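You operate a simulated robot arm through the tools that you are given. There is no shell and no other tool. Be economical: measure what you need, move in short steps, check, and stop when the job is done.

You are at the controls of a simulated two-armed robot. One attempt, no reset.

Task
Take the white filter and leave it on top of the plugs box. Take the blue filter and put it on the top of the sack shelf. Push the rack drawer shut. Open the drawer of the syrup table, take the orange padlock and put it inside and shut the drawer again. Put the green-handled jug in the hand basin bowl. Close the lower drawer of the lab bench. The order is free. Set down upright: white filter, blue filter, green-handled jug.

It is judged by the outcome, as a careful person would: the job done as asked, and still so three seconds after it is handed in. It fails if anything else is knocked over, pushed out of place, dropped, spilled or broken.

Robot
Two 7-joint arms with two-finger parallel grippers on one trunk, on a base that drives. Base frame: it is fixed to the floor where the robot stands at the start and does not move with it; the origin is under the middle of the robot, x ahead of it, y to its left, z up. Readings come in cm, degrees, newtons and seconds.
The left shoulder is at the start at [2, 11.3, 108.4], the right one opposite. With the tool pointing down near the work surface each hand reaches from about 10 to 52 cm from the robot's upright axis, wherever it stands, measured 20 degrees to its own side. Places, roughly: blue filter (5x5x9 cm) [50, -20, 60]; drawer of the syrup table [-90, -220, 70]; drawer of the syrup table inside [-90, -220, 70]; green-handled jug [-100, -200, 100]; hand basin bowl (42x26 cm) [-36, -238, 72]; lower drawer of the lab bench [-170, -180, 50]; orange padlock (5x3x9 cm) [30, -60, 50]; plugs box [50, -75, 175]; rack drawer [40, 10, 40]; top of the sack shelf (56x16 cm) [-328, 248, 74]; white filter (5x5x9 cm) [50, 0, 60]. Payload 1.57 kg a hand.
The TCP of each hand is the grasp point between the finger pads, 3 cm short of the fingertips. In the tool frame z runs along the fingers and y along their closing line. Largest opening 8 cm; finger width 1.7, thickness 1.2; the body of the gripper, 4 by 8.2 cm, starts 8 cm behind the TCP.
Orientation is told as [roll, pitch, yaw] about the base's x, y, z axes, in that order, counted from this pose: with the fingers straight down and closing along the base's y, the tool's x points along the base's -x, its y along +y and its z along -z.

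Tools
- The arms move only by the tool apply_moves. It takes "left_targets", "right_targets" or both (then of equal length, played together; a hand with none holds still); each is a list that holds one entry, the list of rows, each a list of 7 numbers: the gripper command, from -1 (fully open) to 1 (shut), values between in proportion, then the shift along the tool's x, y, z in cm, then the turn, a rotation vector about the tool's x, y, z in degrees. In form: [[[gripper, tx, ty, tz, ax, ay, az], ...]]. A call has 1 to 20 rows; each row shifts and turns the commanded pose from where the row before left it, along the tool's axes as they then stand. Each row takes 0.2 s and may step no farther than 5 cm and 8.6 degrees from the row before; otherwise, or with a gripper value out of range, the whole call is refused. A pose out of reach is approached as far as the arm can. The call stops where the force on the tool passes 40 N (or 10 N more than at its start, if that is more) or the arm is blocked; 0.2 s more then pass. Each finger travels about 4.5 cm/s and halts on what it meets, pressing with about 34 N; the grip force reading is that of the motor and also rises with nothing between the fingers. The clock runs only during rows and for 0.2 s after the last one: add rows that do not move to give the fingers time. The reply holds the time, the measured pose of the TCP, the force on the tool along the base axes, the opening and the grip force, in the units named above and with some noise, with the torque about the TCP (base axes, N m) and any sound that the robot's microphone picked up.
- Cameras (640 x 400 px; columns grow to the right, rows downward): "scene" is now at [9.19, -3.96, 122.12]; the picture's right is [-0.41, -0.91, 0.00], its down [-0.43, 0.20, -0.88] and it looks along [0.80, -0.37, -0.47] (base axes); focal length 214 px, centre (320, 200). "left" rides on the left gripper at [7.2, 0.7, -12.2] in its tool frame; the picture's right is [-0.09, 1.00, 0.00], its down [-0.84, -0.08, -0.54] and it looks along [-0.54, -0.05, 0.84] (tool axes); focal length 238 px, centre (320, 200). "right" rides on the right gripper at [7.2, -0.7, -12.2] in its tool frame; the picture's right is [0.09, 1.00, 0.00], its down [-0.84, 0.08, -0.54] and it looks along [-0.54, 0.05, 0.84] (tool axes); focal length 238 px, centre (320, 200). There is no depth. A picture from a camera that has moved, and an enlarged one, comes with that camera's place and axes in the base frame and with its lens.
- snapshot(camera): a new picture of that camera. The clock stands still meanwhile.
- slide_trunk(by): slides the trunk up (or, below 0, down) by that many cm; the arms and the scene camera ride with it, the base frame stays. It gives what a move gives, with no picture.
- steer(legs): drives the robot by 1 to 6 legs, each [ahead, left, turn to the left] in cm, cm and degrees, along the robot's own axes; the way and the turn of a leg run together, so that a leg with both is an arc; at most 150 cm and 180 degrees a leg. The arms and the cameras ride along, it lands a little off, and it stops where it bumps. It gives what a move gives.
- head_to(pan, tilt): turns the head with the scene camera to pan (to the left, within 80 degrees either way) and tilt (down, from -29 to 69), counted from straight ahead of the robot. It gives what a move gives.
- zoom(camera, box): a new picture of the part [left, top, right, bottom] of that camera's present view, enlarged. The clock stands still meanwhile.
- hand_in(): hands the job in; it is judged then, once.

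Go step by step. Nothing tells you exact positions but the pictures and the camera data: compare them with the known pose of the tool, close in by small moves and look again before you grip or let go. The budget is 186 turns and 166 pictures, counting those below and the enlarged ones. Unless the task says otherwise, let go and move clear before handing in.

The tools are called after "Call:" as a command line: name --argument value ..., lists and objects as JSON in quotes. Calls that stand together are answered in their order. apply_moves: Moves the arms, as the interface text tells. Its arguments: {"type":"object","properties":{"left_targets":{"type":"array"},"right_targets":{"type":"array"}},"required":[]} The other tools are called the same way: slide_trunk (by) slides the trunk up or down; steer (legs) drives the base; head_to (pan, tilt) turns the head that bears the scene camera; snapshot (camera) takes a picture; zoom (camera, box) takes an enlarged picture of a part of a camera's view; hand_in () hands the job in.

At the start:

```text
clock: 0.0
left_eef_pos: [40.12, 0.66, 115.05]
left_ee_rot: [0.0, 0.1, 0.1]
left_contact_force: [0.3, -0.2, 0.5]
left_ft_torque: [0.02, 0.0, -0.02]
left_grip_width: 8.0
left_grip_force: 0.1
right_eef_pos: [26.07, -30.29, 99.96]
right_ee_rot: [0.0, 0.0, 0.0]
right_contact_force: [-0.1, -0.1, -0.8]
right_ft_torque: [0.01, 0.02, 0.01]
right_grip_width: 8.0
right_grip_force: 0.0
trunk travel left (down, up): [-13.7, 43.3]
robot x, y, heading: [-0.16, 0.16, 0.3]
head pan, tilt: [-24.5, 28.2]
```

scene: 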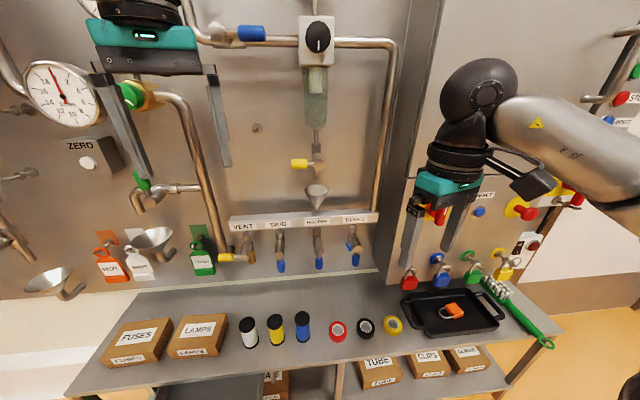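
right: 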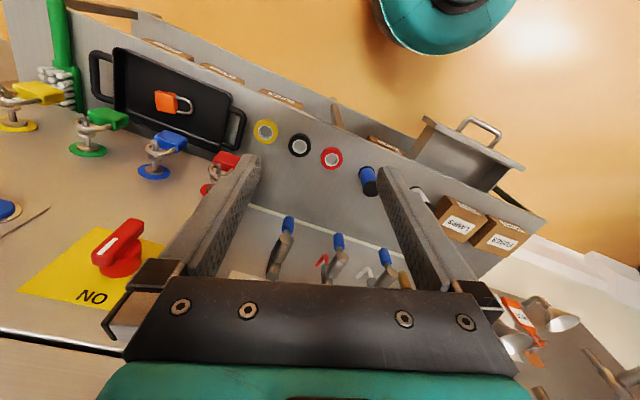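
left: 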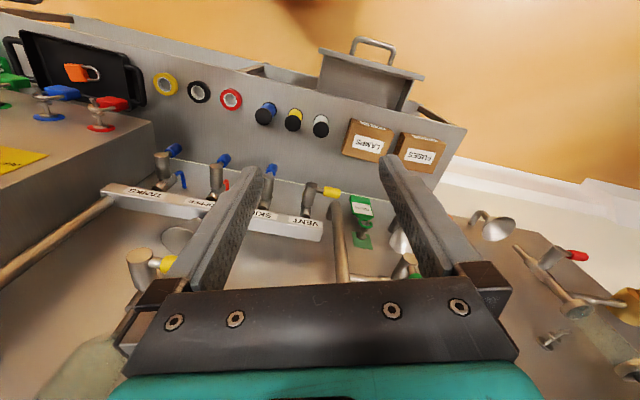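

I see the table with the filters, tray with padlock, and an open drawer below the table. I'll look around first.

Call:
head_to --pan -50 --tilt -20

Call:
snapshot --camera "scene"

Call:
head_to --pan 0 --tilt 65

Call:
snapshot --camera "scene"

```text
clock: 1.2
left_eef_pos: [40.09, 0.67, 114.91]
left_ee_rot: [0.0, -0.1, 0.1]
left_contact_force: [-0.1, -0.5, 0.4]
left_ft_torque: [0.0, 0.0, -0.03]
left_grip_width: 8.01
left_grip_force: 0.0
right_eef_pos: [26.12, -30.31, 100.03]
right_ee_rot: [-0.1, 0.1, 0.0]
right_contact_force: [-0.4, 1.2, 0.6]
right_ft_torque: [-0.02, 0.01, -0.01]
right_grip_width: 7.99
right_grip_force: 0.1
trunk travel left (down, up): [-13.7, 43.3]
robot x, y, heading: [0.2, -0.11, -0.1]
head pan, tilt: [-50.0, -20.0]
```

```text
162 pictures are left
camera scene: at [5.79, -6.01, 129.59], right [-0.77, -0.64, 0.0], down [0.22, -0.26, -0.94], along [0.6, -0.72, 0.34], focal length 214 px, centre (320, 200)
```

scene: 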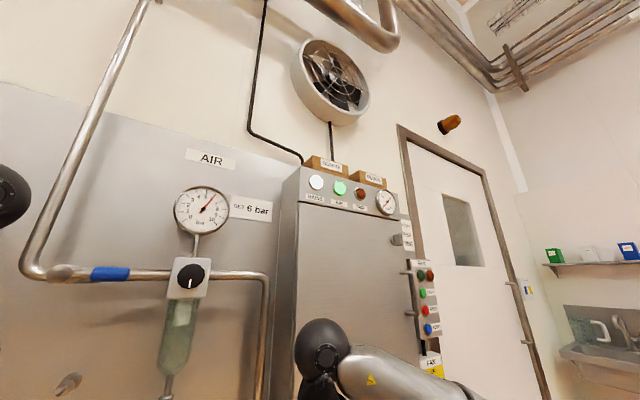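

```text
clock: 2.8
left_eef_pos: [40.15, 0.6, 114.95]
left_ee_rot: [0.0, 0.1, 0.2]
left_contact_force: [0.2, 0.8, -0.6]
left_ft_torque: [-0.01, -0.01, 0.02]
left_grip_width: 7.99
left_grip_force: 0.1
right_eef_pos: [26.11, -30.42, 100.11]
right_ee_rot: [0.0, 0.0, 0.0]
right_contact_force: [0.2, 0.7, 0.3]
right_ft_torque: [-0.02, 0.0, -0.01]
right_grip_width: 8.01
right_grip_force: 0.0
trunk travel left (down, up): [-13.7, 43.3]
robot x, y, heading: [0.23, -0.1, -0.1]
head pan, tilt: [0.0, 65.0]
```

```text
161 pictures are left
camera scene: at [6.97, -0.18, 117.07], right [0.0, -1.0, 0.0], down [-0.91, 0.0, -0.42], along [0.42, 0.0, -0.91], focal length 214 px, centre (320, 200)
```

scene: 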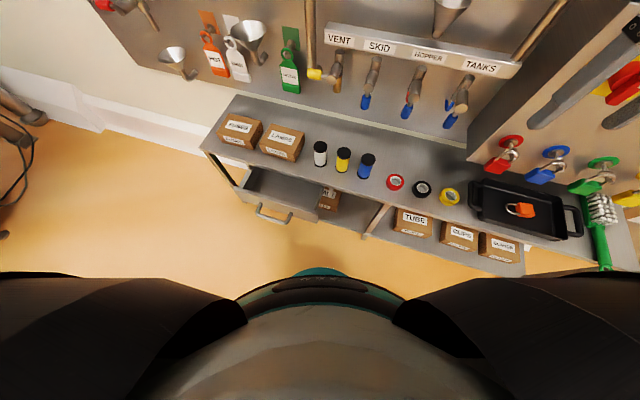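

The rack drawer is open below the table (handle about [33.7,16.7,46.5]); the table is turned about 19°. I'll read the box labels on the tall cabinet and look at the table closely.

Call:
zoom --camera "scene" --box '[190, 90, 430, 270]'

Call:
head_to --pan -52 --tilt -20

Call:
zoom --camera "scene" --box '[280, 130, 440, 230]'

Call:
head_to --pan -80 --tilt 15

Call:
snapshot --camera "scene"

```text
2.22 times, centred on (310, 180) of scene
camera zoom: at [6.97, -0.18, 117.07], right [0.0, -1.0, 0.0], down [-0.91, 0.0, -0.42], along [0.42, 0.0, -0.91], focal length 477 px, centre (342, 244)
```

zoom: 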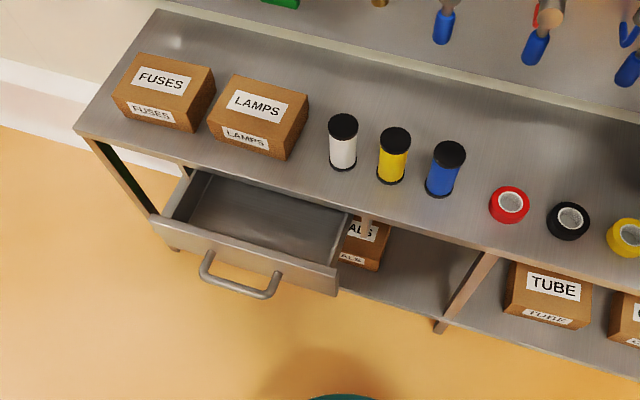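

```text
clock: 4.3
left_eef_pos: [40.2, 0.72, 114.9]
left_ee_rot: [0.0, 0.0, 0.1]
left_contact_force: [-0.4, 0.1, 0.3]
left_ft_torque: [-0.02, -0.01, 0.0]
left_grip_width: 7.98
left_grip_force: 0.0
right_eef_pos: [26.15, -30.4, 100.07]
right_ee_rot: [0.0, 0.0, 0.1]
right_contact_force: [-0.8, 0.4, -0.7]
right_ft_torque: [-0.05, 0.0, -0.02]
right_grip_width: 8.01
right_grip_force: 0.0
trunk travel left (down, up): [-13.7, 43.3]
robot x, y, heading: [-0.16, 0.13, 0.1]
head pan, tilt: [-52.0, -20.0]
```

```text
4.00 times, centred on (360, 180) of scene
camera zoom: at [5.59, -6.17, 129.59], right [-0.79, -0.62, 0.0], down [0.21, -0.27, -0.94], along [0.58, -0.74, 0.34], focal length 858 px, centre (160, 280)
```

zoom: 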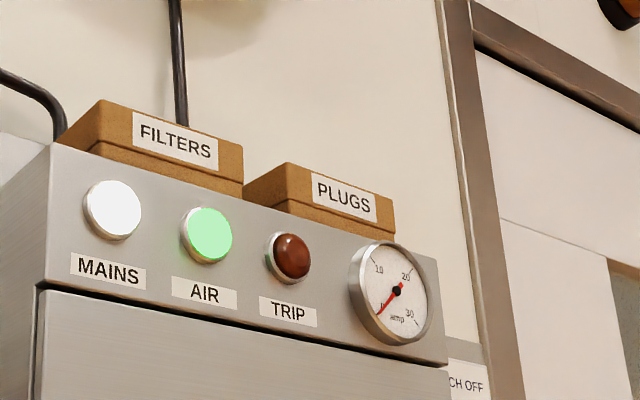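

```text
clock: 5.3
left_eef_pos: [40.06, 0.65, 115.03]
left_ee_rot: [0.0, -0.1, 0.1]
left_contact_force: [-0.9, 0.1, -0.3]
left_ft_torque: [0.0, 0.01, -0.01]
left_grip_width: 8.0
left_grip_force: 0.1
right_eef_pos: [26.17, -30.34, 100.05]
right_ee_rot: [0.0, 0.0, 0.0]
right_contact_force: [0.7, -0.6, 0.3]
right_ft_torque: [0.02, -0.02, 0.0]
right_grip_width: 7.98
right_grip_force: 0.1
trunk travel left (down, up): [-13.7, 43.3]
robot x, y, heading: [-0.17, 0.26, 0.1]
head pan, tilt: [-80.0, 15.0]
```

```text
158 pictures are left
camera scene: at [2.53, -9.38, 124.26], right [-0.98, -0.17, 0.0], down [-0.04, 0.25, -0.97], along [0.17, -0.95, -0.26], focal length 214 px, centre (320, 200)
```

scene: 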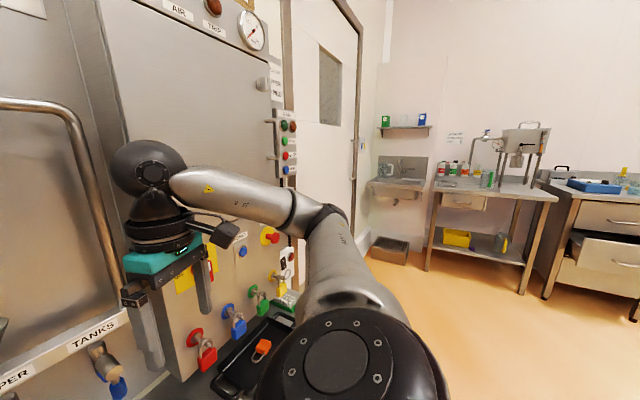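

Plugs box is the right-hand one on top of the cabinet; the basin, syrup table, and lab bench are on the far wall. I'll turn 19° right to square up with the table and check alignment.

Call:
steer --legs '[[0, 0, -19]]'

Call:
head_to --pan 0 --tilt 60

Call:
snapshot --camera "scene"

```text
clock: 6.8
left_eef_pos: [38.01, -12.88, 115.0]
left_ee_rot: [-0.1, -0.1, -19.5]
left_contact_force: [-0.2, -0.5, -0.3]
left_ft_torque: [-0.04, 0.0, -0.02]
left_grip_width: 8.02
left_grip_force: 0.0
right_eef_pos: [14.31, -37.37, 100.04]
right_ee_rot: [0.0, 0.0, -19.7]
right_contact_force: [0.5, -0.8, -0.2]
right_ft_torque: [0.04, -0.01, 0.02]
right_grip_width: 8.03
right_grip_force: 0.0
trunk travel left (down, up): [-13.7, 43.3]
robot x, y, heading: [0.15, -0.21, -19.8]
head pan, tilt: [-80.0, 15.0]
```

```text
clock: 8.3
left_eef_pos: [37.93, -12.84, 115.1]
left_ee_rot: [0.0, 0.1, -19.6]
left_contact_force: [0.5, -0.1, -0.5]
left_ft_torque: [-0.02, -0.03, 0.0]
left_grip_width: 8.0
left_grip_force: 0.0
right_eef_pos: [14.45, -37.28, 100.03]
right_ee_rot: [0.0, 0.0, -19.8]
right_contact_force: [-0.3, -0.6, 0.9]
right_ft_torque: [0.04, 0.01, 0.02]
right_grip_width: 7.99
right_grip_force: 0.1
trunk travel left (down, up): [-13.7, 43.3]
robot x, y, heading: [0.29, 0.21, -19.7]
head pan, tilt: [0.0, 60.0]
```

```text
157 pictures are left
camera scene: at [7.12, -2.77, 117.63], right [-0.34, -0.94, 0.0], down [-0.82, 0.29, -0.5], along [0.47, -0.17, -0.87], focal length 214 px, centre (320, 200)
```

scene: 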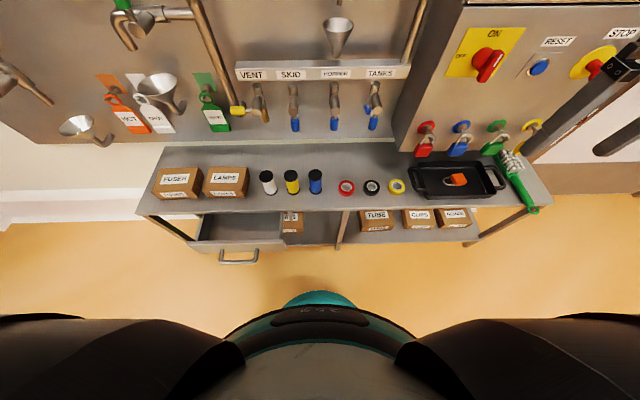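

The robot is within about 1° of square. I'll bring the left hand back and down in front of the rack drawer handle (robot frame: ~26 ahead, 26.6 left, z 46).

Call:
apply_moves --left_targets '[[[1, 5, 0, 0, 0, 0, 0], [1, 5, 0, 0, 0, 0, 0], [1, 5, 0, 0, 0, 0, 0], [1, 5, 0, 0, 0, 0, 0], [1, 0, 5, 0, 0, 0, 0], [1, 0, 5, 0, 0, 0, 0], [1, 0, 5, 0, 0, 0, 0], [1, 0, 5, 0, 0, 0, 0], [1, 0, 5, 0, 0, 0, 0], [1, 0, 1.2, 0, 0, 0, 0], [1, 0, 0, 5, 0, 0, 0], [1, 0, 0, 5, 0, 0, 0], [1, 0, 0, 5, 0, 0, 0], [1, 0, 0, 5, 0, 0, 0], [1, 0, 0, 5, 0, 0, 0], [1, 0, 0, 5, 0, 0, 0], [1, 0, 0, 5, 0, 0, 0], [1, 0, 0, 5, 0, 0, 0]]]'

Call:
snapshot --camera "left"

Call:
snapshot --camera "scene"

```text
clock: 9.0
left_eef_pos: [28.66, -9.09, 114.43]
left_ee_rot: [-0.5, 0.6, -17.7]
left_contact_force: [13.1, -4.1, 4.4]
left_ft_torque: [0.74, 2.24, 0.09]
left_grip_width: 1.96
left_grip_force: 0.3
right_eef_pos: [14.56, -37.39, 99.99]
right_ee_rot: [-0.1, 0.0, -19.7]
right_contact_force: [0.9, 0.4, -0.3]
right_ft_torque: [0.0, 0.03, 0.01]
right_grip_width: 8.0
right_grip_force: 0.1
trunk travel left (down, up): [-13.7, 43.3]
robot x, y, heading: [-0.07, -0.38, -19.8]
head pan, tilt: [0.0, 60.0]
stopped in row 3 (left hand): the force on the tool passed its limit at 103 N (the readings are from after the stop); the commanded pose is now the measured one
```

```text
156 pictures are left
camera left: at [22.22, -6.26, 126.9], right [0.39, 0.92, -0.01], down [0.78, -0.32, 0.54], along [0.49, -0.22, -0.84], focal length 238 px, centre (320, 200)
```

left: 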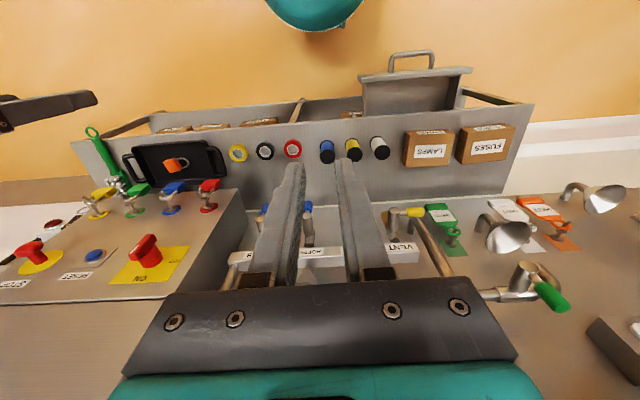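

```text
155 pictures are left
camera scene: at [7.14, -2.73, 117.59], right [-0.34, -0.94, 0.0], down [-0.82, 0.29, -0.5], along [0.47, -0.17, -0.87], focal length 214 px, centre (320, 200)
```

scene: 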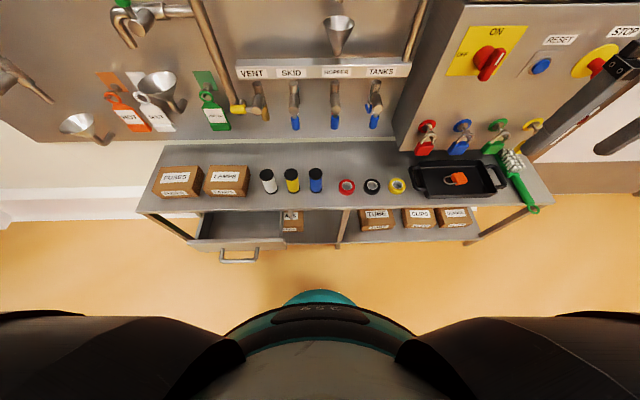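

The hand, coming back at head height, touched the robot's own body. I'll go forward a little, then down and left before coming back.

Call:
apply_moves --left_targets '[[[1, -3, 0, 0, 0, 0, 0], [1, 0, 0, 5, 0, 0, 0], [1, 0, 5, 5, 0, 0, 0], [1, 0, 5, 0, 0, 0, 0], [1, 0, 5, 0, 0, 0, 0], [1, 0, 5, 0, 0, 0, 0], [1, 0, 5, 0, 0, 0, 0], [1, 0, 1.2, 0, 0, 0, 0], [1, 0, 0, 5, 0, 0, 0], [1, 0, 0, 5, 0, 0, 0], [1, 0, 0, 5, 0, 0, 0], [1, 3, 0, 0, 0, 0, 0], [1, 3, 0, 0, 0, 0, 0], [1, 3, 0, 0, 0, 0, 0], [1, 3, 0, 0, 0, 0, 0]]]'

Call:
snapshot --camera "left"

```text
refused: row 3 steps farther than a row can; nothing moved
```

```text
154 pictures are left
camera left: at [22.22, -6.26, 126.9], right [0.39, 0.92, -0.01], down [0.78, -0.32, 0.54], along [0.49, -0.22, -0.84], focal length 238 px, centre (320, 200)
```

left: 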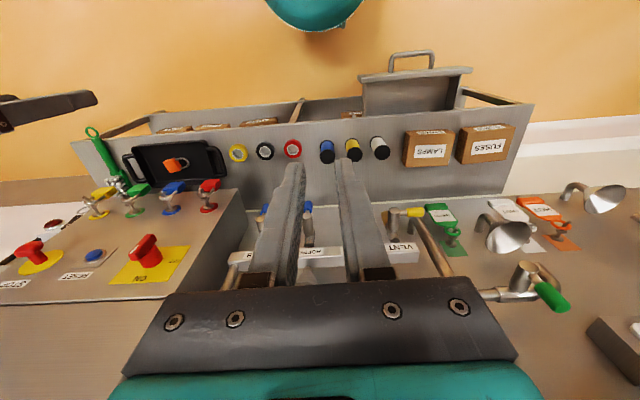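

The step limit is 5 cm in total, so I'll split the diagonal row.

Call:
apply_moves --left_targets '[[[1, -3, 0, 0, 0, 0, 0], [1, 0, 0, 5, 0, 0, 0], [1, 0, 0, 5, 0, 0, 0], [1, 0, 5, 0, 0, 0, 0], [1, 0, 5, 0, 0, 0, 0], [1, 0, 5, 0, 0, 0, 0], [1, 0, 5, 0, 0, 0, 0], [1, 0, 5, 0, 0, 0, 0], [1, 0, 1.2, 0, 0, 0, 0], [1, 0, 0, 5, 0, 0, 0], [1, 0, 0, 5, 0, 0, 0], [1, 0, 0, 5, 0, 0, 0], [1, 3, 0, 0, 0, 0, 0], [1, 3, 0, 0, 0, 0, 0], [1, 3, 0, 0, 0, 0, 0], [1, 3, 0, 0, 0, 0, 0]]]'

Call:
snapshot --camera "left"

```text
clock: 12.4
left_eef_pos: [30.32, 18.91, 89.63]
left_ee_rot: [-0.4, 0.4, -18.0]
left_contact_force: [0.2, 0.3, -0.4]
left_ft_torque: [-0.03, 0.02, 0.0]
left_grip_width: 0.0
left_grip_force: 21.7
left hand out of reach, approached as far as the arm can: row 16
right_eef_pos: [14.47, -37.28, 100.07]
right_ee_rot: [0.0, 0.0, -19.7]
right_contact_force: [-0.9, 0.2, -0.1]
right_ft_torque: [-0.02, 0.04, -0.03]
right_grip_width: 7.97
right_grip_force: 0.0
trunk travel left (down, up): [-13.7, 43.3]
robot x, y, heading: [-0.08, 0.49, -19.8]
head pan, tilt: [0.0, 60.0]
```

```text
153 pictures are left
camera left: at [23.79, 21.66, 101.94], right [0.39, 0.92, -0.01], down [0.78, -0.33, 0.54], along [0.49, -0.22, -0.84], focal length 238 px, centre (320, 200)
```

left: 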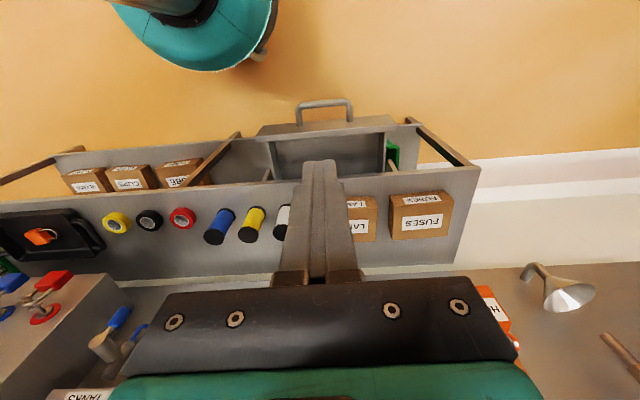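

The hand is just ahead of the handle laterally (lateral 28 vs 27–28). I'll go down to handle height with the closed fingers.

Call:
apply_moves --left_targets '[[[1, 0, 0, 5, 0, 0, 0], [1, 0, 0, 5, 0, 0, 0], [1, 0, 0, 5, 0, 0, 0], [1, 0, 0, 5, 0, 0, 0], [1, 1.5, 0, 4.5, 0, 0, 0], [1, 0, 0, 5, 0, 0, 0], [1, 0, 0, 5, 0, 0, 0], [1, 0, 0, 4, 0, 0, 0]]]'

Call:
snapshot --camera "left"

Call:
snapshot --camera "scene"

```text
clock: 14.2
left_eef_pos: [28.28, 18.58, 50.85]
left_ee_rot: [-0.5, 0.3, -18.0]
left_contact_force: [0.5, 0.4, 0.2]
left_ft_torque: [0.01, -0.02, 0.01]
left_grip_width: 0.01
left_grip_force: 21.7
right_eef_pos: [14.52, -37.35, 99.99]
right_ee_rot: [0.0, 0.0, -19.6]
right_contact_force: [0.7, 0.6, -0.6]
right_ft_torque: [0.02, 0.03, 0.02]
right_grip_width: 8.01
right_grip_force: 0.1
trunk travel left (down, up): [-13.7, 43.3]
robot x, y, heading: [0.4, 0.39, -19.8]
head pan, tilt: [0.0, 60.0]
```

```text
152 pictures are left
camera left: at [21.72, 21.44, 63.22], right [0.4, 0.92, -0.01], down [0.78, -0.33, 0.54], along [0.49, -0.22, -0.84], focal length 238 px, centre (320, 200)
```

left: 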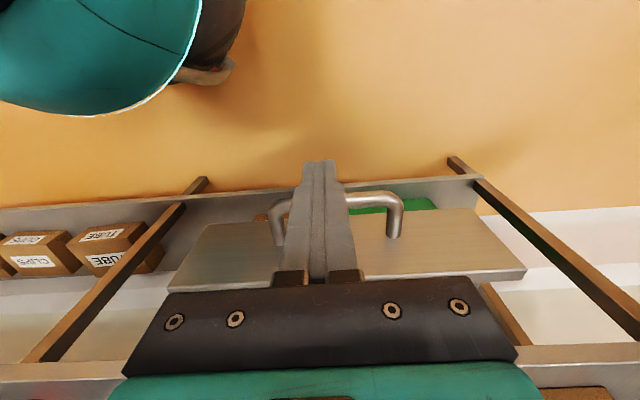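

```text
151 pictures are left
camera scene: at [7.11, -2.77, 117.62], right [-0.34, -0.94, 0.0], down [-0.82, 0.29, -0.5], along [0.47, -0.17, -0.87], focal length 214 px, centre (320, 200)
```

scene: 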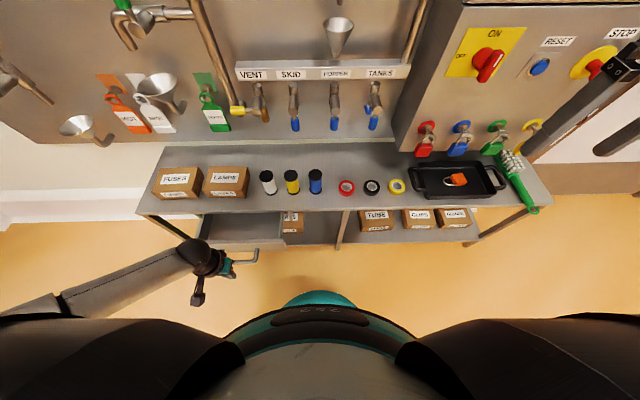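

Handle is centred in front of the fingers. I'll lower 4 cm and push forward in short steps.

Call:
apply_moves --left_targets '[[[1, 0, 0, 4, 0, 0, 0], [1, -2, 0, 0, 0, 0, 0], [1, -2, 0, 0, 0, 0, 0], [1, -2, 0, 0, 0, 0, 0], [1, -2, 0, 0, 0, 0, 0], [1, -2, 0, 0, 0, 0, 0], [1, -1, 0, 0, 0, 0, 0], [1, -1, 0, 0, 0, 0, 0]]]'

Call:
snapshot --camera "left"

Call:
snapshot --camera "scene"

```text
clock: 16.0
left_eef_pos: [39.73, 14.99, 47.04]
left_ee_rot: [-0.5, 0.4, -18.0]
left_contact_force: [1.1, 0.5, -0.8]
left_ft_torque: [-0.04, -0.01, -0.02]
left_grip_width: 0.01
left_grip_force: 21.3
right_eef_pos: [14.52, -37.39, 99.96]
right_ee_rot: [0.0, 0.0, -19.7]
right_contact_force: [-0.3, -0.2, 0.7]
right_ft_torque: [-0.03, -0.01, 0.0]
right_grip_width: 8.0
right_grip_force: 0.1
trunk travel left (down, up): [-13.7, 43.3]
robot x, y, heading: [0.26, 0.43, -19.7]
head pan, tilt: [0.0, 60.0]
```

```text
150 pictures are left
camera left: at [33.25, 17.96, 59.33], right [0.39, 0.92, -0.01], down [0.78, -0.33, 0.54], along [0.49, -0.22, -0.84], focal length 238 px, centre (320, 200)
```

left: 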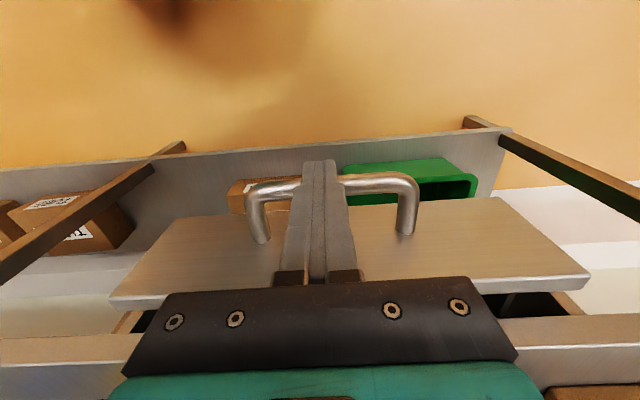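

```text
149 pictures are left
camera scene: at [7.12, -2.77, 117.62], right [-0.34, -0.94, 0.0], down [-0.82, 0.29, -0.5], along [0.47, -0.17, -0.87], focal length 214 px, centre (320, 200)
```

scene: 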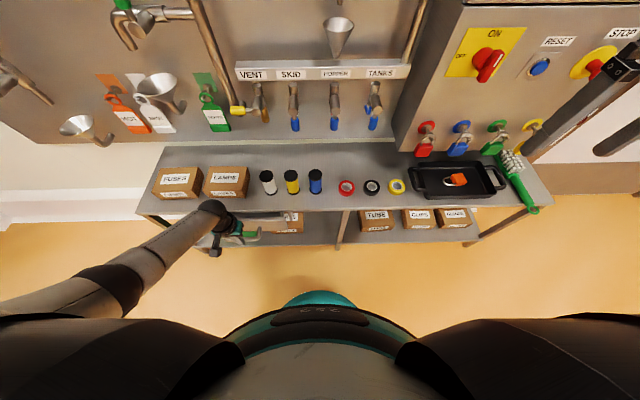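

The drawer moved most of the way, with a small gap left. I'll continue in 1 cm steps.

Call:
apply_moves --left_targets '[[[1, 0, 0, -1.2, 0, 0, 0], [1, -1, 0, 0, 0, 0, 0], [1, -1, 0, 0, 0, 0, 0], [1, -1, 0, 0, 0, 0, 0]]]'

Call:
snapshot --camera "left"

```text
clock: 17.0
left_eef_pos: [42.63, 14.22, 48.05]
left_ee_rot: [-0.5, 0.3, -17.8]
left_contact_force: [0.5, -0.3, -0.1]
left_ft_torque: [-0.03, -0.01, 0.0]
left_grip_width: 0.0
left_grip_force: 21.2
right_eef_pos: [14.38, -37.36, 100.02]
right_ee_rot: [0.1, 0.0, -19.7]
right_contact_force: [0.1, -0.9, 0.0]
right_ft_torque: [0.02, -0.04, 0.01]
right_grip_width: 7.97
right_grip_force: 0.1
trunk travel left (down, up): [-13.7, 43.3]
robot x, y, heading: [0.06, 0.33, -19.6]
head pan, tilt: [0.0, 60.0]
```

```text
148 pictures are left
camera left: at [36.1, 17.12, 60.42], right [0.39, 0.92, -0.01], down [0.78, -0.33, 0.54], along [0.49, -0.22, -0.84], focal length 238 px, centre (320, 200)
```

left: 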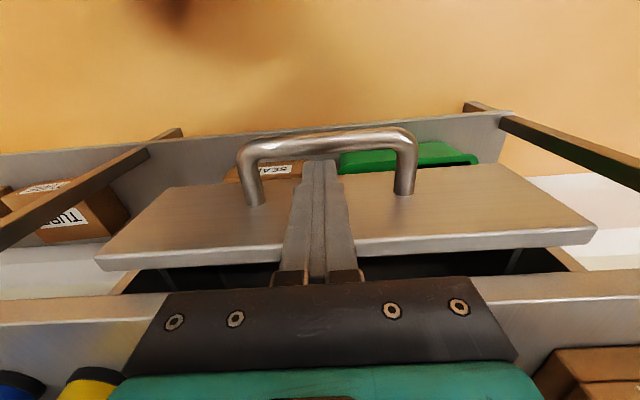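

The fingertips slid over the handle bar (it's lower than I estimated, ~43.5). I'll go up, back out, go lower, and push on the bar properly.

Call:
apply_moves --left_targets '[[[1, 0, 0, -4, 0, 0, 0], [1, 4, 0, 0, 0, 0, 0], [1, 4, 0, 0, 0, 0, 0], [1, 0, 0, 4, 0, 0, 0], [1, 0, 0, 3.5, 0, 0, 0]]]'

Call:
snapshot --camera "left"

```text
clock: 18.2
left_eef_pos: [34.74, 16.49, 45.04]
left_ee_rot: [-0.4, 0.4, -18.0]
left_contact_force: [0.7, 0.1, -1.4]
left_ft_torque: [0.04, -0.05, -0.03]
left_grip_width: 0.02
left_grip_force: 21.2
right_eef_pos: [14.43, -37.36, 99.9]
right_ee_rot: [0.0, 0.0, -19.7]
right_contact_force: [-0.3, 0.2, 0.1]
right_ft_torque: [0.02, -0.03, 0.0]
right_grip_width: 7.97
right_grip_force: 0.0
trunk travel left (down, up): [-13.7, 43.3]
robot x, y, heading: [-0.43, -0.05, -19.8]
head pan, tilt: [0.0, 60.0]
```

```text
147 pictures are left
camera left: at [28.35, 19.4, 57.26], right [0.4, 0.92, -0.01], down [0.78, -0.33, 0.54], along [0.49, -0.22, -0.84], focal length 238 px, centre (320, 200)
```

left: 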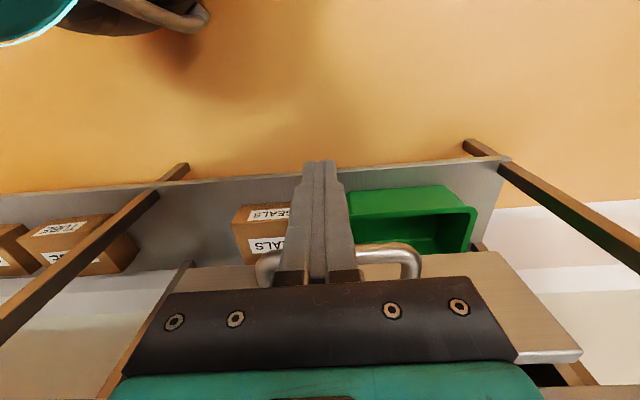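

Now pushing on the bar at z 45.

Call:
apply_moves --left_targets '[[[1, -2, 0, 0, 0, 0, 0], [1, -2, 0, 0, 0, 0, 0], [1, -1, 0, 0, 0, 0, 0], [1, -1, 0, 0, 0, 0, 0], [1, -1, 0, 0, 0, 0, 0], [1, -1, 0, 0, 0, 0, 0], [1, -1, 0, 0, 0, 0, 0], [1, -1, 0, 0, 0, 0, 0]]]'

Call:
snapshot --camera "left"

```text
clock: 20.0
left_eef_pos: [42.12, 14.44, 44.07]
left_ee_rot: [-0.4, 2.8, -17.7]
left_contact_force: [-2.8, 0.6, -1.9]
left_ft_torque: [0.04, 0.08, -0.04]
left_grip_width: 0.0
left_grip_force: 21.6
right_eef_pos: [14.43, -37.32, 100.01]
right_ee_rot: [0.0, 0.0, -19.5]
right_contact_force: [-0.1, 0.5, -0.2]
right_ft_torque: [0.01, 0.0, -0.01]
right_grip_width: 8.02
right_grip_force: 0.1
trunk travel left (down, up): [-13.7, 43.3]
robot x, y, heading: [-0.13, 0.35, -19.4]
head pan, tilt: [0.0, 60.0]
stopped in row 8 (left hand): the force on the tool passed its limit at 44 N (the readings are from after the stop); the commanded pose is now the measured one
```

```text
146 pictures are left
camera left: at [36.19, 17.11, 56.68], right [0.39, 0.92, -0.01], down [0.8, -0.33, 0.5], along [0.46, -0.2, -0.87], focal length 238 px, centre (320, 200)
```

left: 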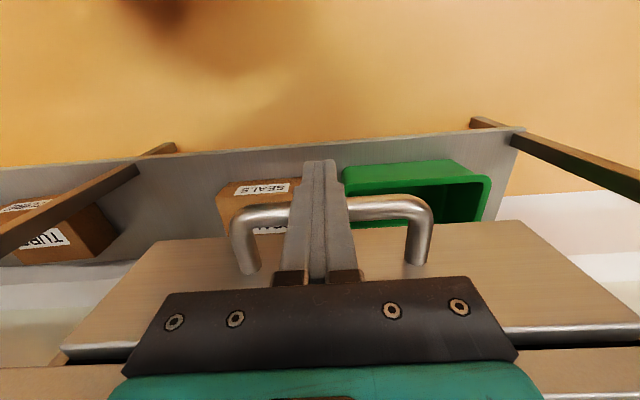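

Force limit reached; I'll back away and view the drawer.

Call:
apply_moves --left_targets '[[[1, 4, 0, 0, 0, 0, 0], [1, 4, 0, 0, 0, 0, 0], [1, 0, 0, -5, 0, 0, 0], [1, 0, 0, -5, 0, 0, 0]]]'

Call:
snapshot --camera "left"

Call:
zoom --camera "scene" --box '[130, 130, 350, 280]'

```text
clock: 21.0
left_eef_pos: [35.35, 16.99, 54.01]
left_ee_rot: [-0.3, 2.7, -17.7]
left_contact_force: [0.5, -0.3, 0.6]
left_ft_torque: [0.02, 0.02, 0.0]
left_grip_width: 0.01
left_grip_force: 21.2
right_eef_pos: [14.36, -37.41, 99.9]
right_ee_rot: [0.0, 0.0, -19.6]
right_contact_force: [0.4, 0.7, 0.6]
right_ft_torque: [-0.03, -0.01, -0.01]
right_grip_width: 7.99
right_grip_force: 0.0
trunk travel left (down, up): [-13.7, 43.3]
robot x, y, heading: [-0.02, -0.34, -19.5]
head pan, tilt: [0.0, 60.0]
```

```text
145 pictures are left
camera left: at [29.41, 19.66, 66.7], right [0.39, 0.92, -0.01], down [0.8, -0.33, 0.5], along [0.46, -0.2, -0.86], focal length 238 px, centre (320, 200)
```

left: 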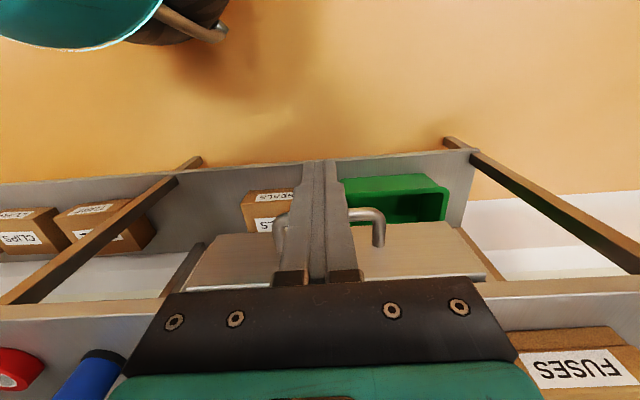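

```text
2.67 times, centred on (240, 205) of scene
camera zoom: at [7.06, -2.75, 117.62], right [-0.34, -0.94, 0.0], down [-0.82, 0.29, -0.5], along [0.47, -0.17, -0.87], focal length 572 px, centre (533, 187)
```

zoom: 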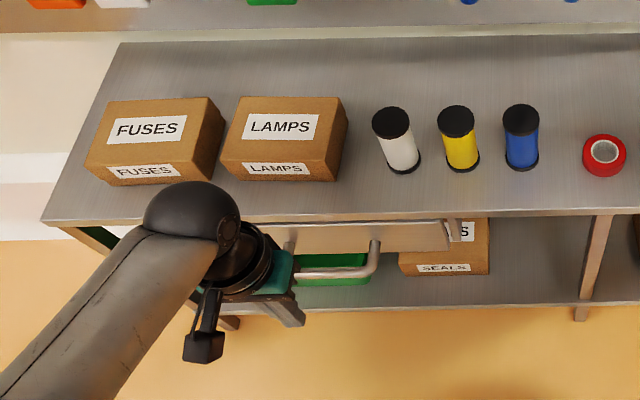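

The drawer looks nearly or fully shut. I'll raise the hand clear and zoom in.

Call:
apply_moves --left_targets '[[[1, 0, 0, -5, 0, 0, 0], [1, 0, 0, -5, 0, -2.7, 0], [-1, 0, 0, -5, 0, 0, 0], [-1, 0, 0, -5, 0, 0, 0], [-1, 0, 0, -5, 0, 0, 0], [-1, 0, 0, -5, 0, 0, 0], [-1, 0, 0, -5, 0, 0, 0]]]'

Call:
snapshot --camera "left"

Call:
zoom --camera "scene" --box '[180, 180, 310, 270]'

```text
clock: 22.6
left_eef_pos: [35.45, 16.82, 89.47]
left_ee_rot: [-0.3, 0.0, -17.7]
left_contact_force: [-0.1, 0.1, 0.1]
left_ft_torque: [0.0, 0.01, -0.01]
left_grip_width: 7.99
left_grip_force: 0.0
right_eef_pos: [14.44, -37.36, 100.07]
right_ee_rot: [-0.1, 0.0, -19.6]
right_contact_force: [0.0, 0.3, -0.3]
right_ft_torque: [0.03, -0.01, -0.01]
right_grip_width: 8.0
right_grip_force: 0.1
trunk travel left (down, up): [-13.7, 43.3]
robot x, y, heading: [-0.02, -0.13, -19.8]
head pan, tilt: [0.0, 60.0]
```

```text
143 pictures are left
camera left: at [28.86, 19.65, 101.69], right [0.39, 0.92, -0.01], down [0.77, -0.33, 0.54], along [0.5, -0.22, -0.84], focal length 238 px, centre (320, 200)
```

left: 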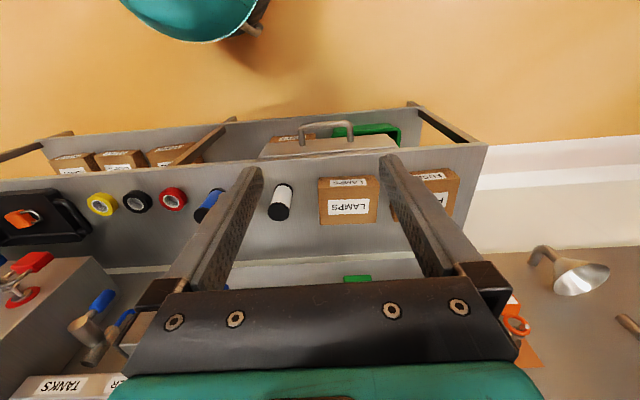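

```text
4.44 times, centred on (245, 225) of scene
camera zoom: at [7.05, -2.75, 117.63], right [-0.34, -0.94, 0.0], down [-0.82, 0.29, -0.5], along [0.47, -0.17, -0.87], focal length 953 px, centre (653, 89)
```

zoom: 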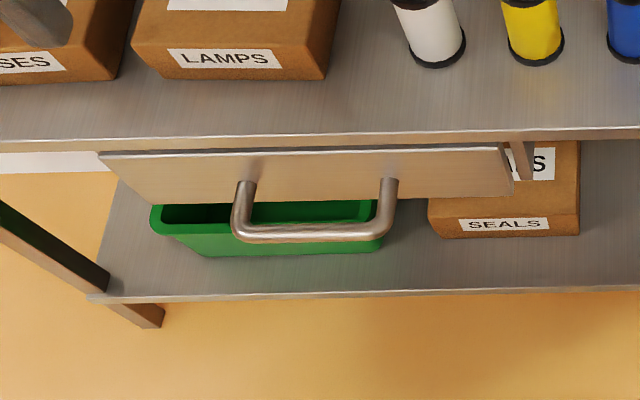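

The drawer is shut (stopped on its end stop, flush under the table edge). Next I'll tilt the left tool 60° toward forward, line up laterally with the white filter, and look.

Call:
apply_moves --left_targets '[[[-0.6, 0, -1.35, 0, 0, -7.5, 0], [-0.6, 0, -1.35, 0, 0, -7.5, 0], [-0.6, 0, -1.35, 0, 0, -7.5, 0], [-0.6, 0, -1.35, 0, 0, -7.5, 0], [-0.6, 0, -1.35, 0, 0, -7.5, 0], [-0.6, 0, -1.35, 0, 0, -7.5, 0], [-0.6, 0, -1.35, 0, 0, -7.5, 0], [-0.6, 0, -1.35, 0, 0, -7.5, 0]]]'

Call:
snapshot --camera "left"

```text
clock: 24.4
left_eef_pos: [45.17, 5.3, 88.24]
left_ee_rot: [-0.7, -60.1, -17.2]
left_contact_force: [-0.7, 0.4, -0.1]
left_ft_torque: [-0.02, 0.0, -0.01]
left_grip_width: 6.36
left_grip_force: 0.0
left hand out of reach, approached as far as the arm can: row 2, 3, 4, 5, 6, 7, 8
right_eef_pos: [14.34, -37.3, 100.01]
right_ee_rot: [0.0, -0.1, -19.7]
right_contact_force: [0.2, 0.7, 0.2]
right_ft_torque: [0.0, 0.0, -0.02]
right_grip_width: 8.01
right_grip_force: 0.1
trunk travel left (down, up): [-13.7, 43.3]
robot x, y, heading: [-0.31, -0.15, -19.8]
head pan, tilt: [0.0, 60.0]
```

```text
141 pictures are left
camera left: at [31.94, 10.13, 88.22], right [0.35, 0.93, 0.07], down [-0.07, -0.05, 1.0], along [0.93, -0.35, 0.05], focal length 238 px, centre (320, 200)
```

left: 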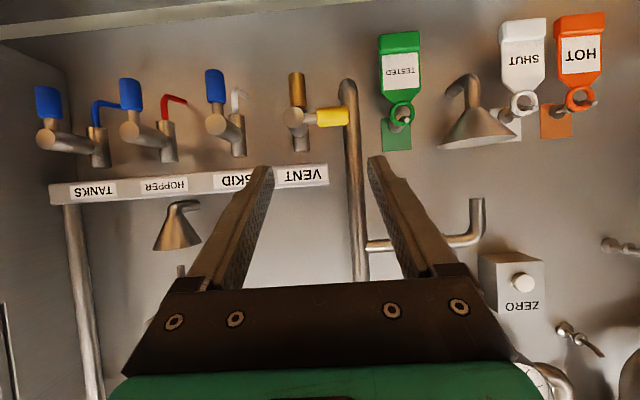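

The tool is tilted 60°, with the TCP pushed ahead to [45.2,5.3,88]. I'll shift right 2.8 and down 10 to learn how the command tracks.

Call:
apply_moves --left_targets '[[[-0.6, 0, -2.8, 0, 0, 0, 0], [-0.6, 4.33, 0, 2.5, 0, 0, 0], [-0.6, 4.33, 0, 2.5, 0, 0, 0]]]'

Call:
snapshot --camera "left"

```text
clock: 25.2
left_eef_pos: [44.52, 2.64, 78.03]
left_ee_rot: [-0.7, -60.2, -17.3]
left_contact_force: [0.2, -0.5, -0.1]
left_ft_torque: [0.04, 0.02, -0.04]
left_grip_width: 6.38
left_grip_force: 0.1
right_eef_pos: [14.39, -37.27, 99.98]
right_ee_rot: [0.0, 0.1, -19.6]
right_contact_force: [-0.4, 0.6, -1.0]
right_ft_torque: [-0.02, 0.01, -0.03]
right_grip_width: 8.0
right_grip_force: 0.0
trunk travel left (down, up): [-13.7, 43.3]
robot x, y, heading: [-0.03, -0.12, -19.6]
head pan, tilt: [0.0, 60.0]
```

```text
140 pictures are left
camera left: at [31.25, 7.52, 77.94], right [0.35, 0.93, 0.07], down [-0.07, -0.05, 1.0], along [0.93, -0.35, 0.05], focal length 238 px, centre (320, 200)
```

left: 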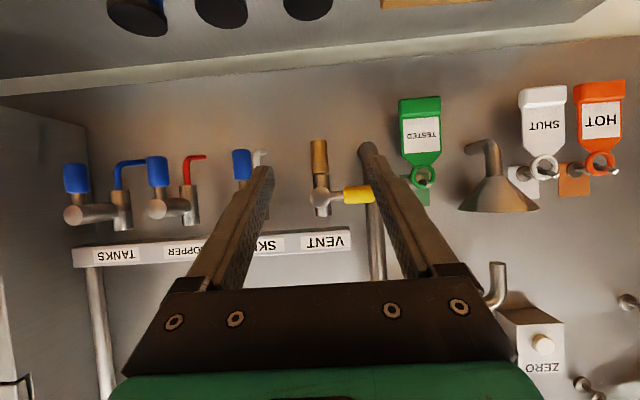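

White filter is slightly right (0.4 cm) and a few cm ahead. I'll descend to z≈70, staying short, and look again.

Call:
apply_moves --left_targets '[[[-0.6, 0, -0.4, 0, 0, 0, 0], [-0.6, 3.5, 0, 2.0, 0, 0, 0], [-0.6, 4.0, 0, 0, 0, 0, 0]]]'

Call:
snapshot --camera "left"

Call:
zoom --camera "scene" --box '[200, 130, 360, 230]'

```text
clock: 26.0
left_eef_pos: [42.65, 2.79, 70.99]
left_ee_rot: [-0.6, -60.2, -17.2]
left_contact_force: [0.2, -0.7, -0.8]
left_ft_torque: [-0.03, 0.01, -0.03]
left_grip_width: 6.38
left_grip_force: 0.1
right_eef_pos: [14.45, -37.38, 99.99]
right_ee_rot: [0.0, 0.0, -19.6]
right_contact_force: [-0.1, 0.6, 0.1]
right_ft_torque: [0.01, 0.02, -0.01]
right_grip_width: 8.01
right_grip_force: 0.1
trunk travel left (down, up): [-13.7, 43.3]
robot x, y, heading: [-0.43, -0.04, -19.6]
head pan, tilt: [0.0, 60.0]
```

```text
139 pictures are left
camera left: at [29.33, 7.68, 70.92], right [0.35, 0.93, 0.07], down [-0.07, -0.05, 1.0], along [0.93, -0.35, 0.05], focal length 238 px, centre (320, 200)
```

left: 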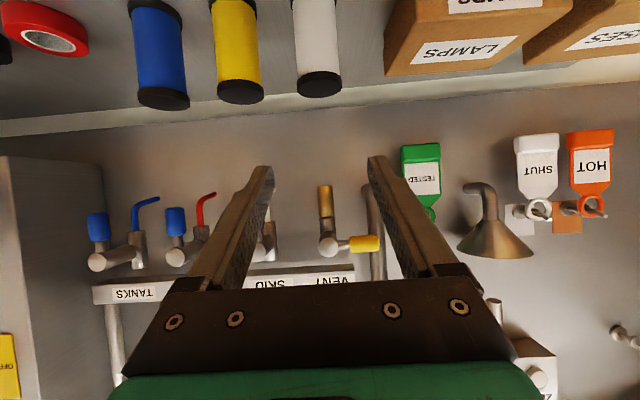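

```text
4.00 times, centred on (280, 180) of scene
camera zoom: at [7.05, -2.75, 117.62], right [-0.34, -0.94, 0.0], down [-0.82, 0.29, -0.5], along [0.47, -0.17, -0.87], focal length 858 px, centre (480, 280)
```

zoom: 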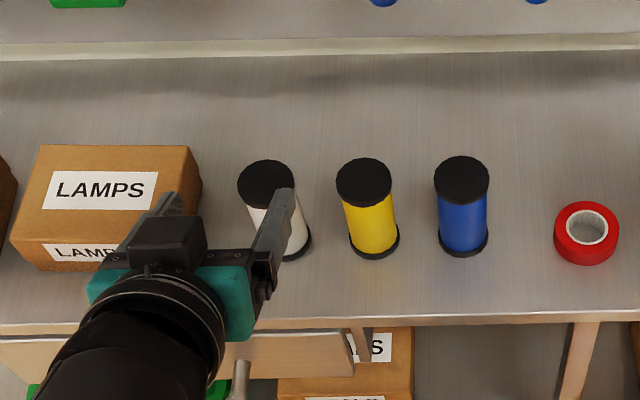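

Filter top is at z≈60 and table at ≈51; white filter at about [53,-0.5]. I'll go forward 10.8 and down partway, then check.

Call:
apply_moves --left_targets '[[[-0.6, -2.5, 0, 4.33, 0, 0, 0], [-0.6, -2.5, -0.1, 4.33, 0, 0, 0], [-0.6, -0.4, 0, 0.7, 0, 0, 0], [-0.6, 4.24, 0, 2.45, 0, 0, 0]]]'

Call:
snapshot --camera "left"

Call:
zoom --camera "scene" --box '[200, 130, 360, 230]'

```text
clock: 27.0
left_eef_pos: [52.71, -0.86, 65.83]
left_ee_rot: [-0.7, -60.2, -17.2]
left_contact_force: [-0.3, 0.0, 0.8]
left_ft_torque: [-0.01, 0.02, 0.0]
left_grip_width: 6.4
left_grip_force: 0.1
right_eef_pos: [14.38, -37.29, 99.91]
right_ee_rot: [-0.1, 0.1, -19.6]
right_contact_force: [-0.2, 0.1, 0.4]
right_ft_torque: [0.01, -0.01, 0.01]
right_grip_width: 8.01
right_grip_force: 0.0
trunk travel left (down, up): [-13.7, 43.3]
robot x, y, heading: [-0.27, -0.16, -19.6]
head pan, tilt: [0.0, 60.0]
```

```text
137 pictures are left
camera left: at [39.51, 4.11, 65.78], right [0.35, 0.93, 0.07], down [-0.07, -0.05, 1.0], along [0.93, -0.35, 0.05], focal length 238 px, centre (320, 200)
```

left: 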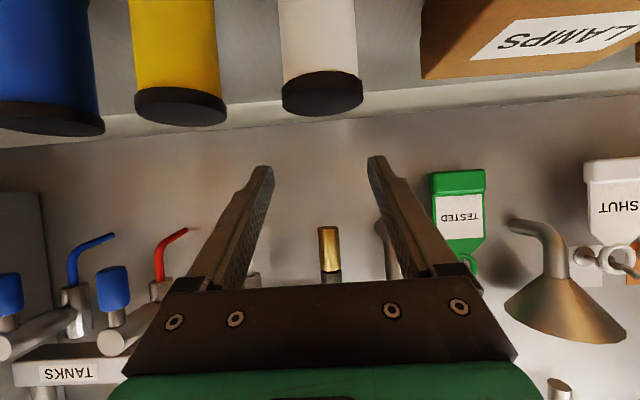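

```text
4.00 times, centred on (280, 180) of scene
camera zoom: at [7.05, -2.75, 117.62], right [-0.34, -0.94, 0.0], down [-0.82, 0.29, -0.5], along [0.47, -0.17, -0.87], focal length 858 px, centre (480, 280)
```

zoom: 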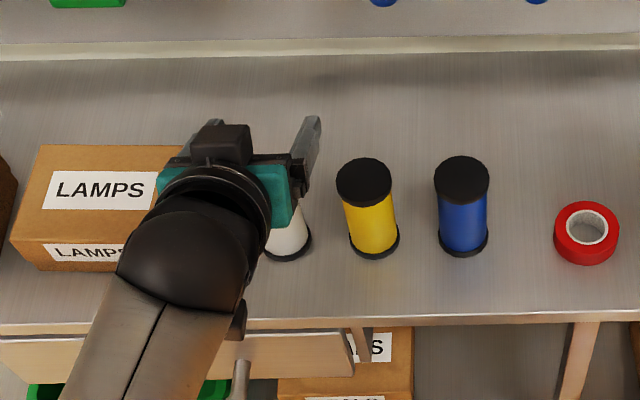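

Aligned: the filter is centred between the fingers and at the right depth. I'll descend to z≈56 and grip.

Call:
apply_moves --left_targets '[[[-0.6, 4.24, 0, 2.45, 0, 0, 0], [-0.6, 4.07, 0, 2.35, 0, 0, 0], [1, 0, 0, 0, 0, 0, 0], [1, 0, 0, 0, 0, 0, 0], [1, 0, 0, 0, 0, 0, 0]]]'

Call:
snapshot --camera "left"

```text
clock: 28.2
left_eef_pos: [52.75, -0.7, 56.29]
left_ee_rot: [-0.8, -60.1, -17.2]
left_contact_force: [0.9, -0.8, 0.6]
left_ft_torque: [0.04, -0.05, 0.01]
left_grip_width: 4.51
left_grip_force: 29.6
right_eef_pos: [14.35, -37.4, 100.04]
right_ee_rot: [0.0, 0.0, -19.5]
right_contact_force: [0.3, 0.6, 0.4]
right_ft_torque: [0.01, -0.03, -0.04]
right_grip_width: 8.02
right_grip_force: 0.1
trunk travel left (down, up): [-13.7, 43.3]
robot x, y, heading: [-0.27, 0.11, -19.5]
head pan, tilt: [0.0, 60.0]
```

```text
135 pictures are left
camera left: at [39.46, 4.17, 56.22], right [0.35, 0.93, 0.07], down [-0.07, -0.05, 1.0], along [0.93, -0.35, 0.05], focal length 238 px, centre (320, 200)
```

left: 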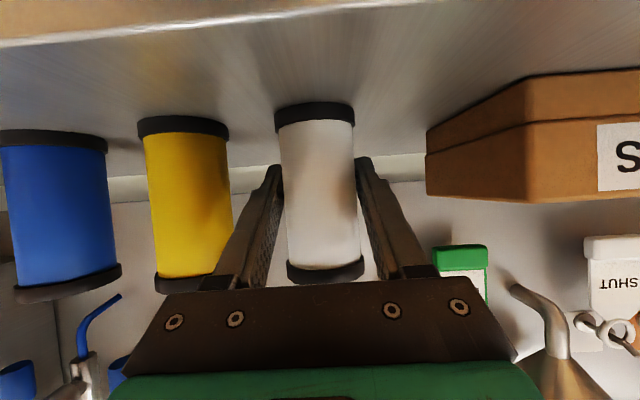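

White filter is gripped (4.5 cm wide). Lifting straight up, then back, and raising the trunk.

Call:
apply_moves --left_targets '[[[1, -2.6, 0, -1.5, 0, 0, 0], [1, -4.24, 0, -2.45, 0, 0, 0], [1, -4.24, 0, -2.45, 0, 0, 0], [1, 2.3, 0, -4.0, 0, 0, 0], [1, 2.3, 0, -4.0, 0, 0, 0]]]'

Call:
slide_trunk --by 43

Call:
head_to --pan -50 --tilt 0

Call:
snapshot --camera "scene"

Call:
snapshot --camera "left"

```text
clock: 29.4
left_eef_pos: [43.57, 2.08, 68.94]
left_ee_rot: [-0.8, -60.0, -17.1]
left_contact_force: [0.5, -0.6, 0.4]
left_ft_torque: [-0.03, 0.02, 0.0]
left_grip_width: 0.02
left_grip_force: 21.3
right_eef_pos: [14.32, -37.29, 99.97]
right_ee_rot: [0.1, 0.1, -19.5]
right_contact_force: [-0.4, 0.1, -0.2]
right_ft_torque: [0.0, 0.0, -0.02]
right_grip_width: 7.98
right_grip_force: 0.2
trunk travel left (down, up): [-13.7, 43.3]
robot x, y, heading: [-0.35, 0.08, -19.4]
head pan, tilt: [0.0, 60.0]
```

```text
refused: 43 is not a number from -40 to 40
```

```text
clock: 30.7
left_eef_pos: [43.62, 2.14, 68.92]
left_ee_rot: [-0.7, -60.1, -17.2]
left_contact_force: [0.5, 0.3, 0.4]
left_ft_torque: [0.01, 0.01, 0.01]
left_grip_width: 0.0
left_grip_force: 21.2
right_eef_pos: [14.4, -37.36, 99.99]
right_ee_rot: [-0.1, 0.0, -19.6]
right_contact_force: [-0.1, 0.4, 0.1]
right_ft_torque: [0.02, -0.02, -0.04]
right_grip_width: 8.02
right_grip_force: 0.1
trunk travel left (down, up): [-13.7, 43.3]
robot x, y, heading: [-0.38, 0.4, -19.6]
head pan, tilt: [-50.0, 0.0]
```

```text
134 pictures are left
camera scene: at [3.92, -8.94, 126.66], right [-0.94, -0.35, 0.0], down [0.0, 0.0, -1.0], along [0.35, -0.94, 0.0], focal length 214 px, centre (320, 200)
```

scene: 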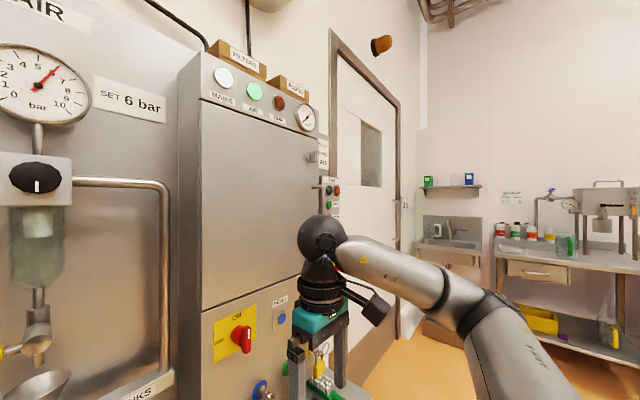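

```text
133 pictures are left
camera left: at [30.47, 7.05, 68.91], right [0.35, 0.93, 0.07], down [-0.07, -0.05, 1.0], along [0.93, -0.35, 0.05], focal length 238 px, centre (320, 200)
```

left: 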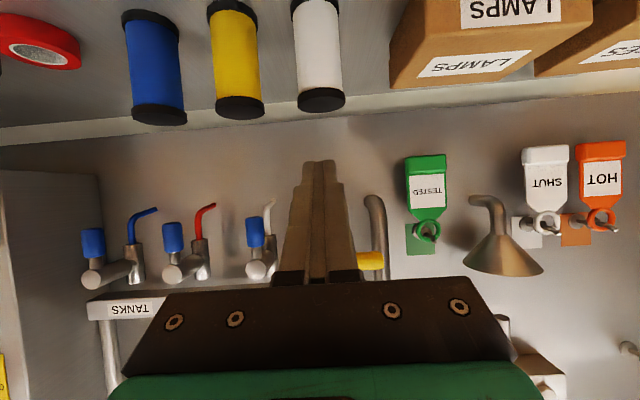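

The filter slipped out during the lift and is still standing in its place. I'll reapproach, go 0.7 cm deeper, grip longer and lift slowly.

Call:
apply_moves --left_targets '[[[-0.6, 0, 0, 0, 0, 0, 0], [-0.6, 0, 0, 0, 0, 0, 0], [-0.6, 0, 0, 0, 0, 0, 0], [-0.6, 0, 0, 0, 0, 0, 0], [-0.6, 0, 0, 0, 0, 0, 0], [-0.6, 0, 0, 0, 0, 0, 0], [-0.6, -2.5, 0, 4.33, 0, 0, 0], [-0.6, -2.5, 0, 4.33, 0, 0, 0], [-0.6, 3.46, 0, 2.0, 0, 0, 0]]]'

Call:
snapshot --camera "left"

```text
clock: 32.7
left_eef_pos: [53.29, -1.04, 65.23]
left_ee_rot: [-0.8, -60.1, -17.2]
left_contact_force: [0.0, 0.8, -0.5]
left_ft_torque: [-0.01, 0.01, 0.0]
left_grip_width: 6.41
left_grip_force: 0.1
right_eef_pos: [14.46, -37.39, 99.93]
right_ee_rot: [0.0, 0.0, -19.6]
right_contact_force: [0.6, 0.0, 0.2]
right_ft_torque: [0.01, -0.01, -0.03]
right_grip_width: 7.99
right_grip_force: 0.0
trunk travel left (down, up): [-13.7, 43.3]
robot x, y, heading: [-0.14, -0.18, -19.8]
head pan, tilt: [-50.0, 0.0]
```

```text
132 pictures are left
camera left: at [40.01, 3.82, 65.15], right [0.35, 0.93, 0.07], down [-0.07, -0.05, 1.0], along [0.93, -0.35, 0.05], focal length 238 px, centre (320, 200)
```

left: 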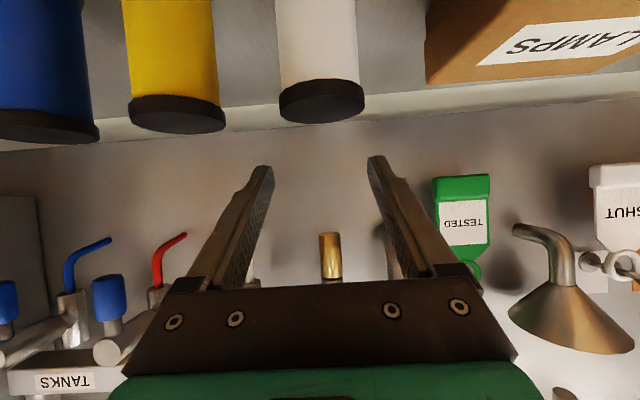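

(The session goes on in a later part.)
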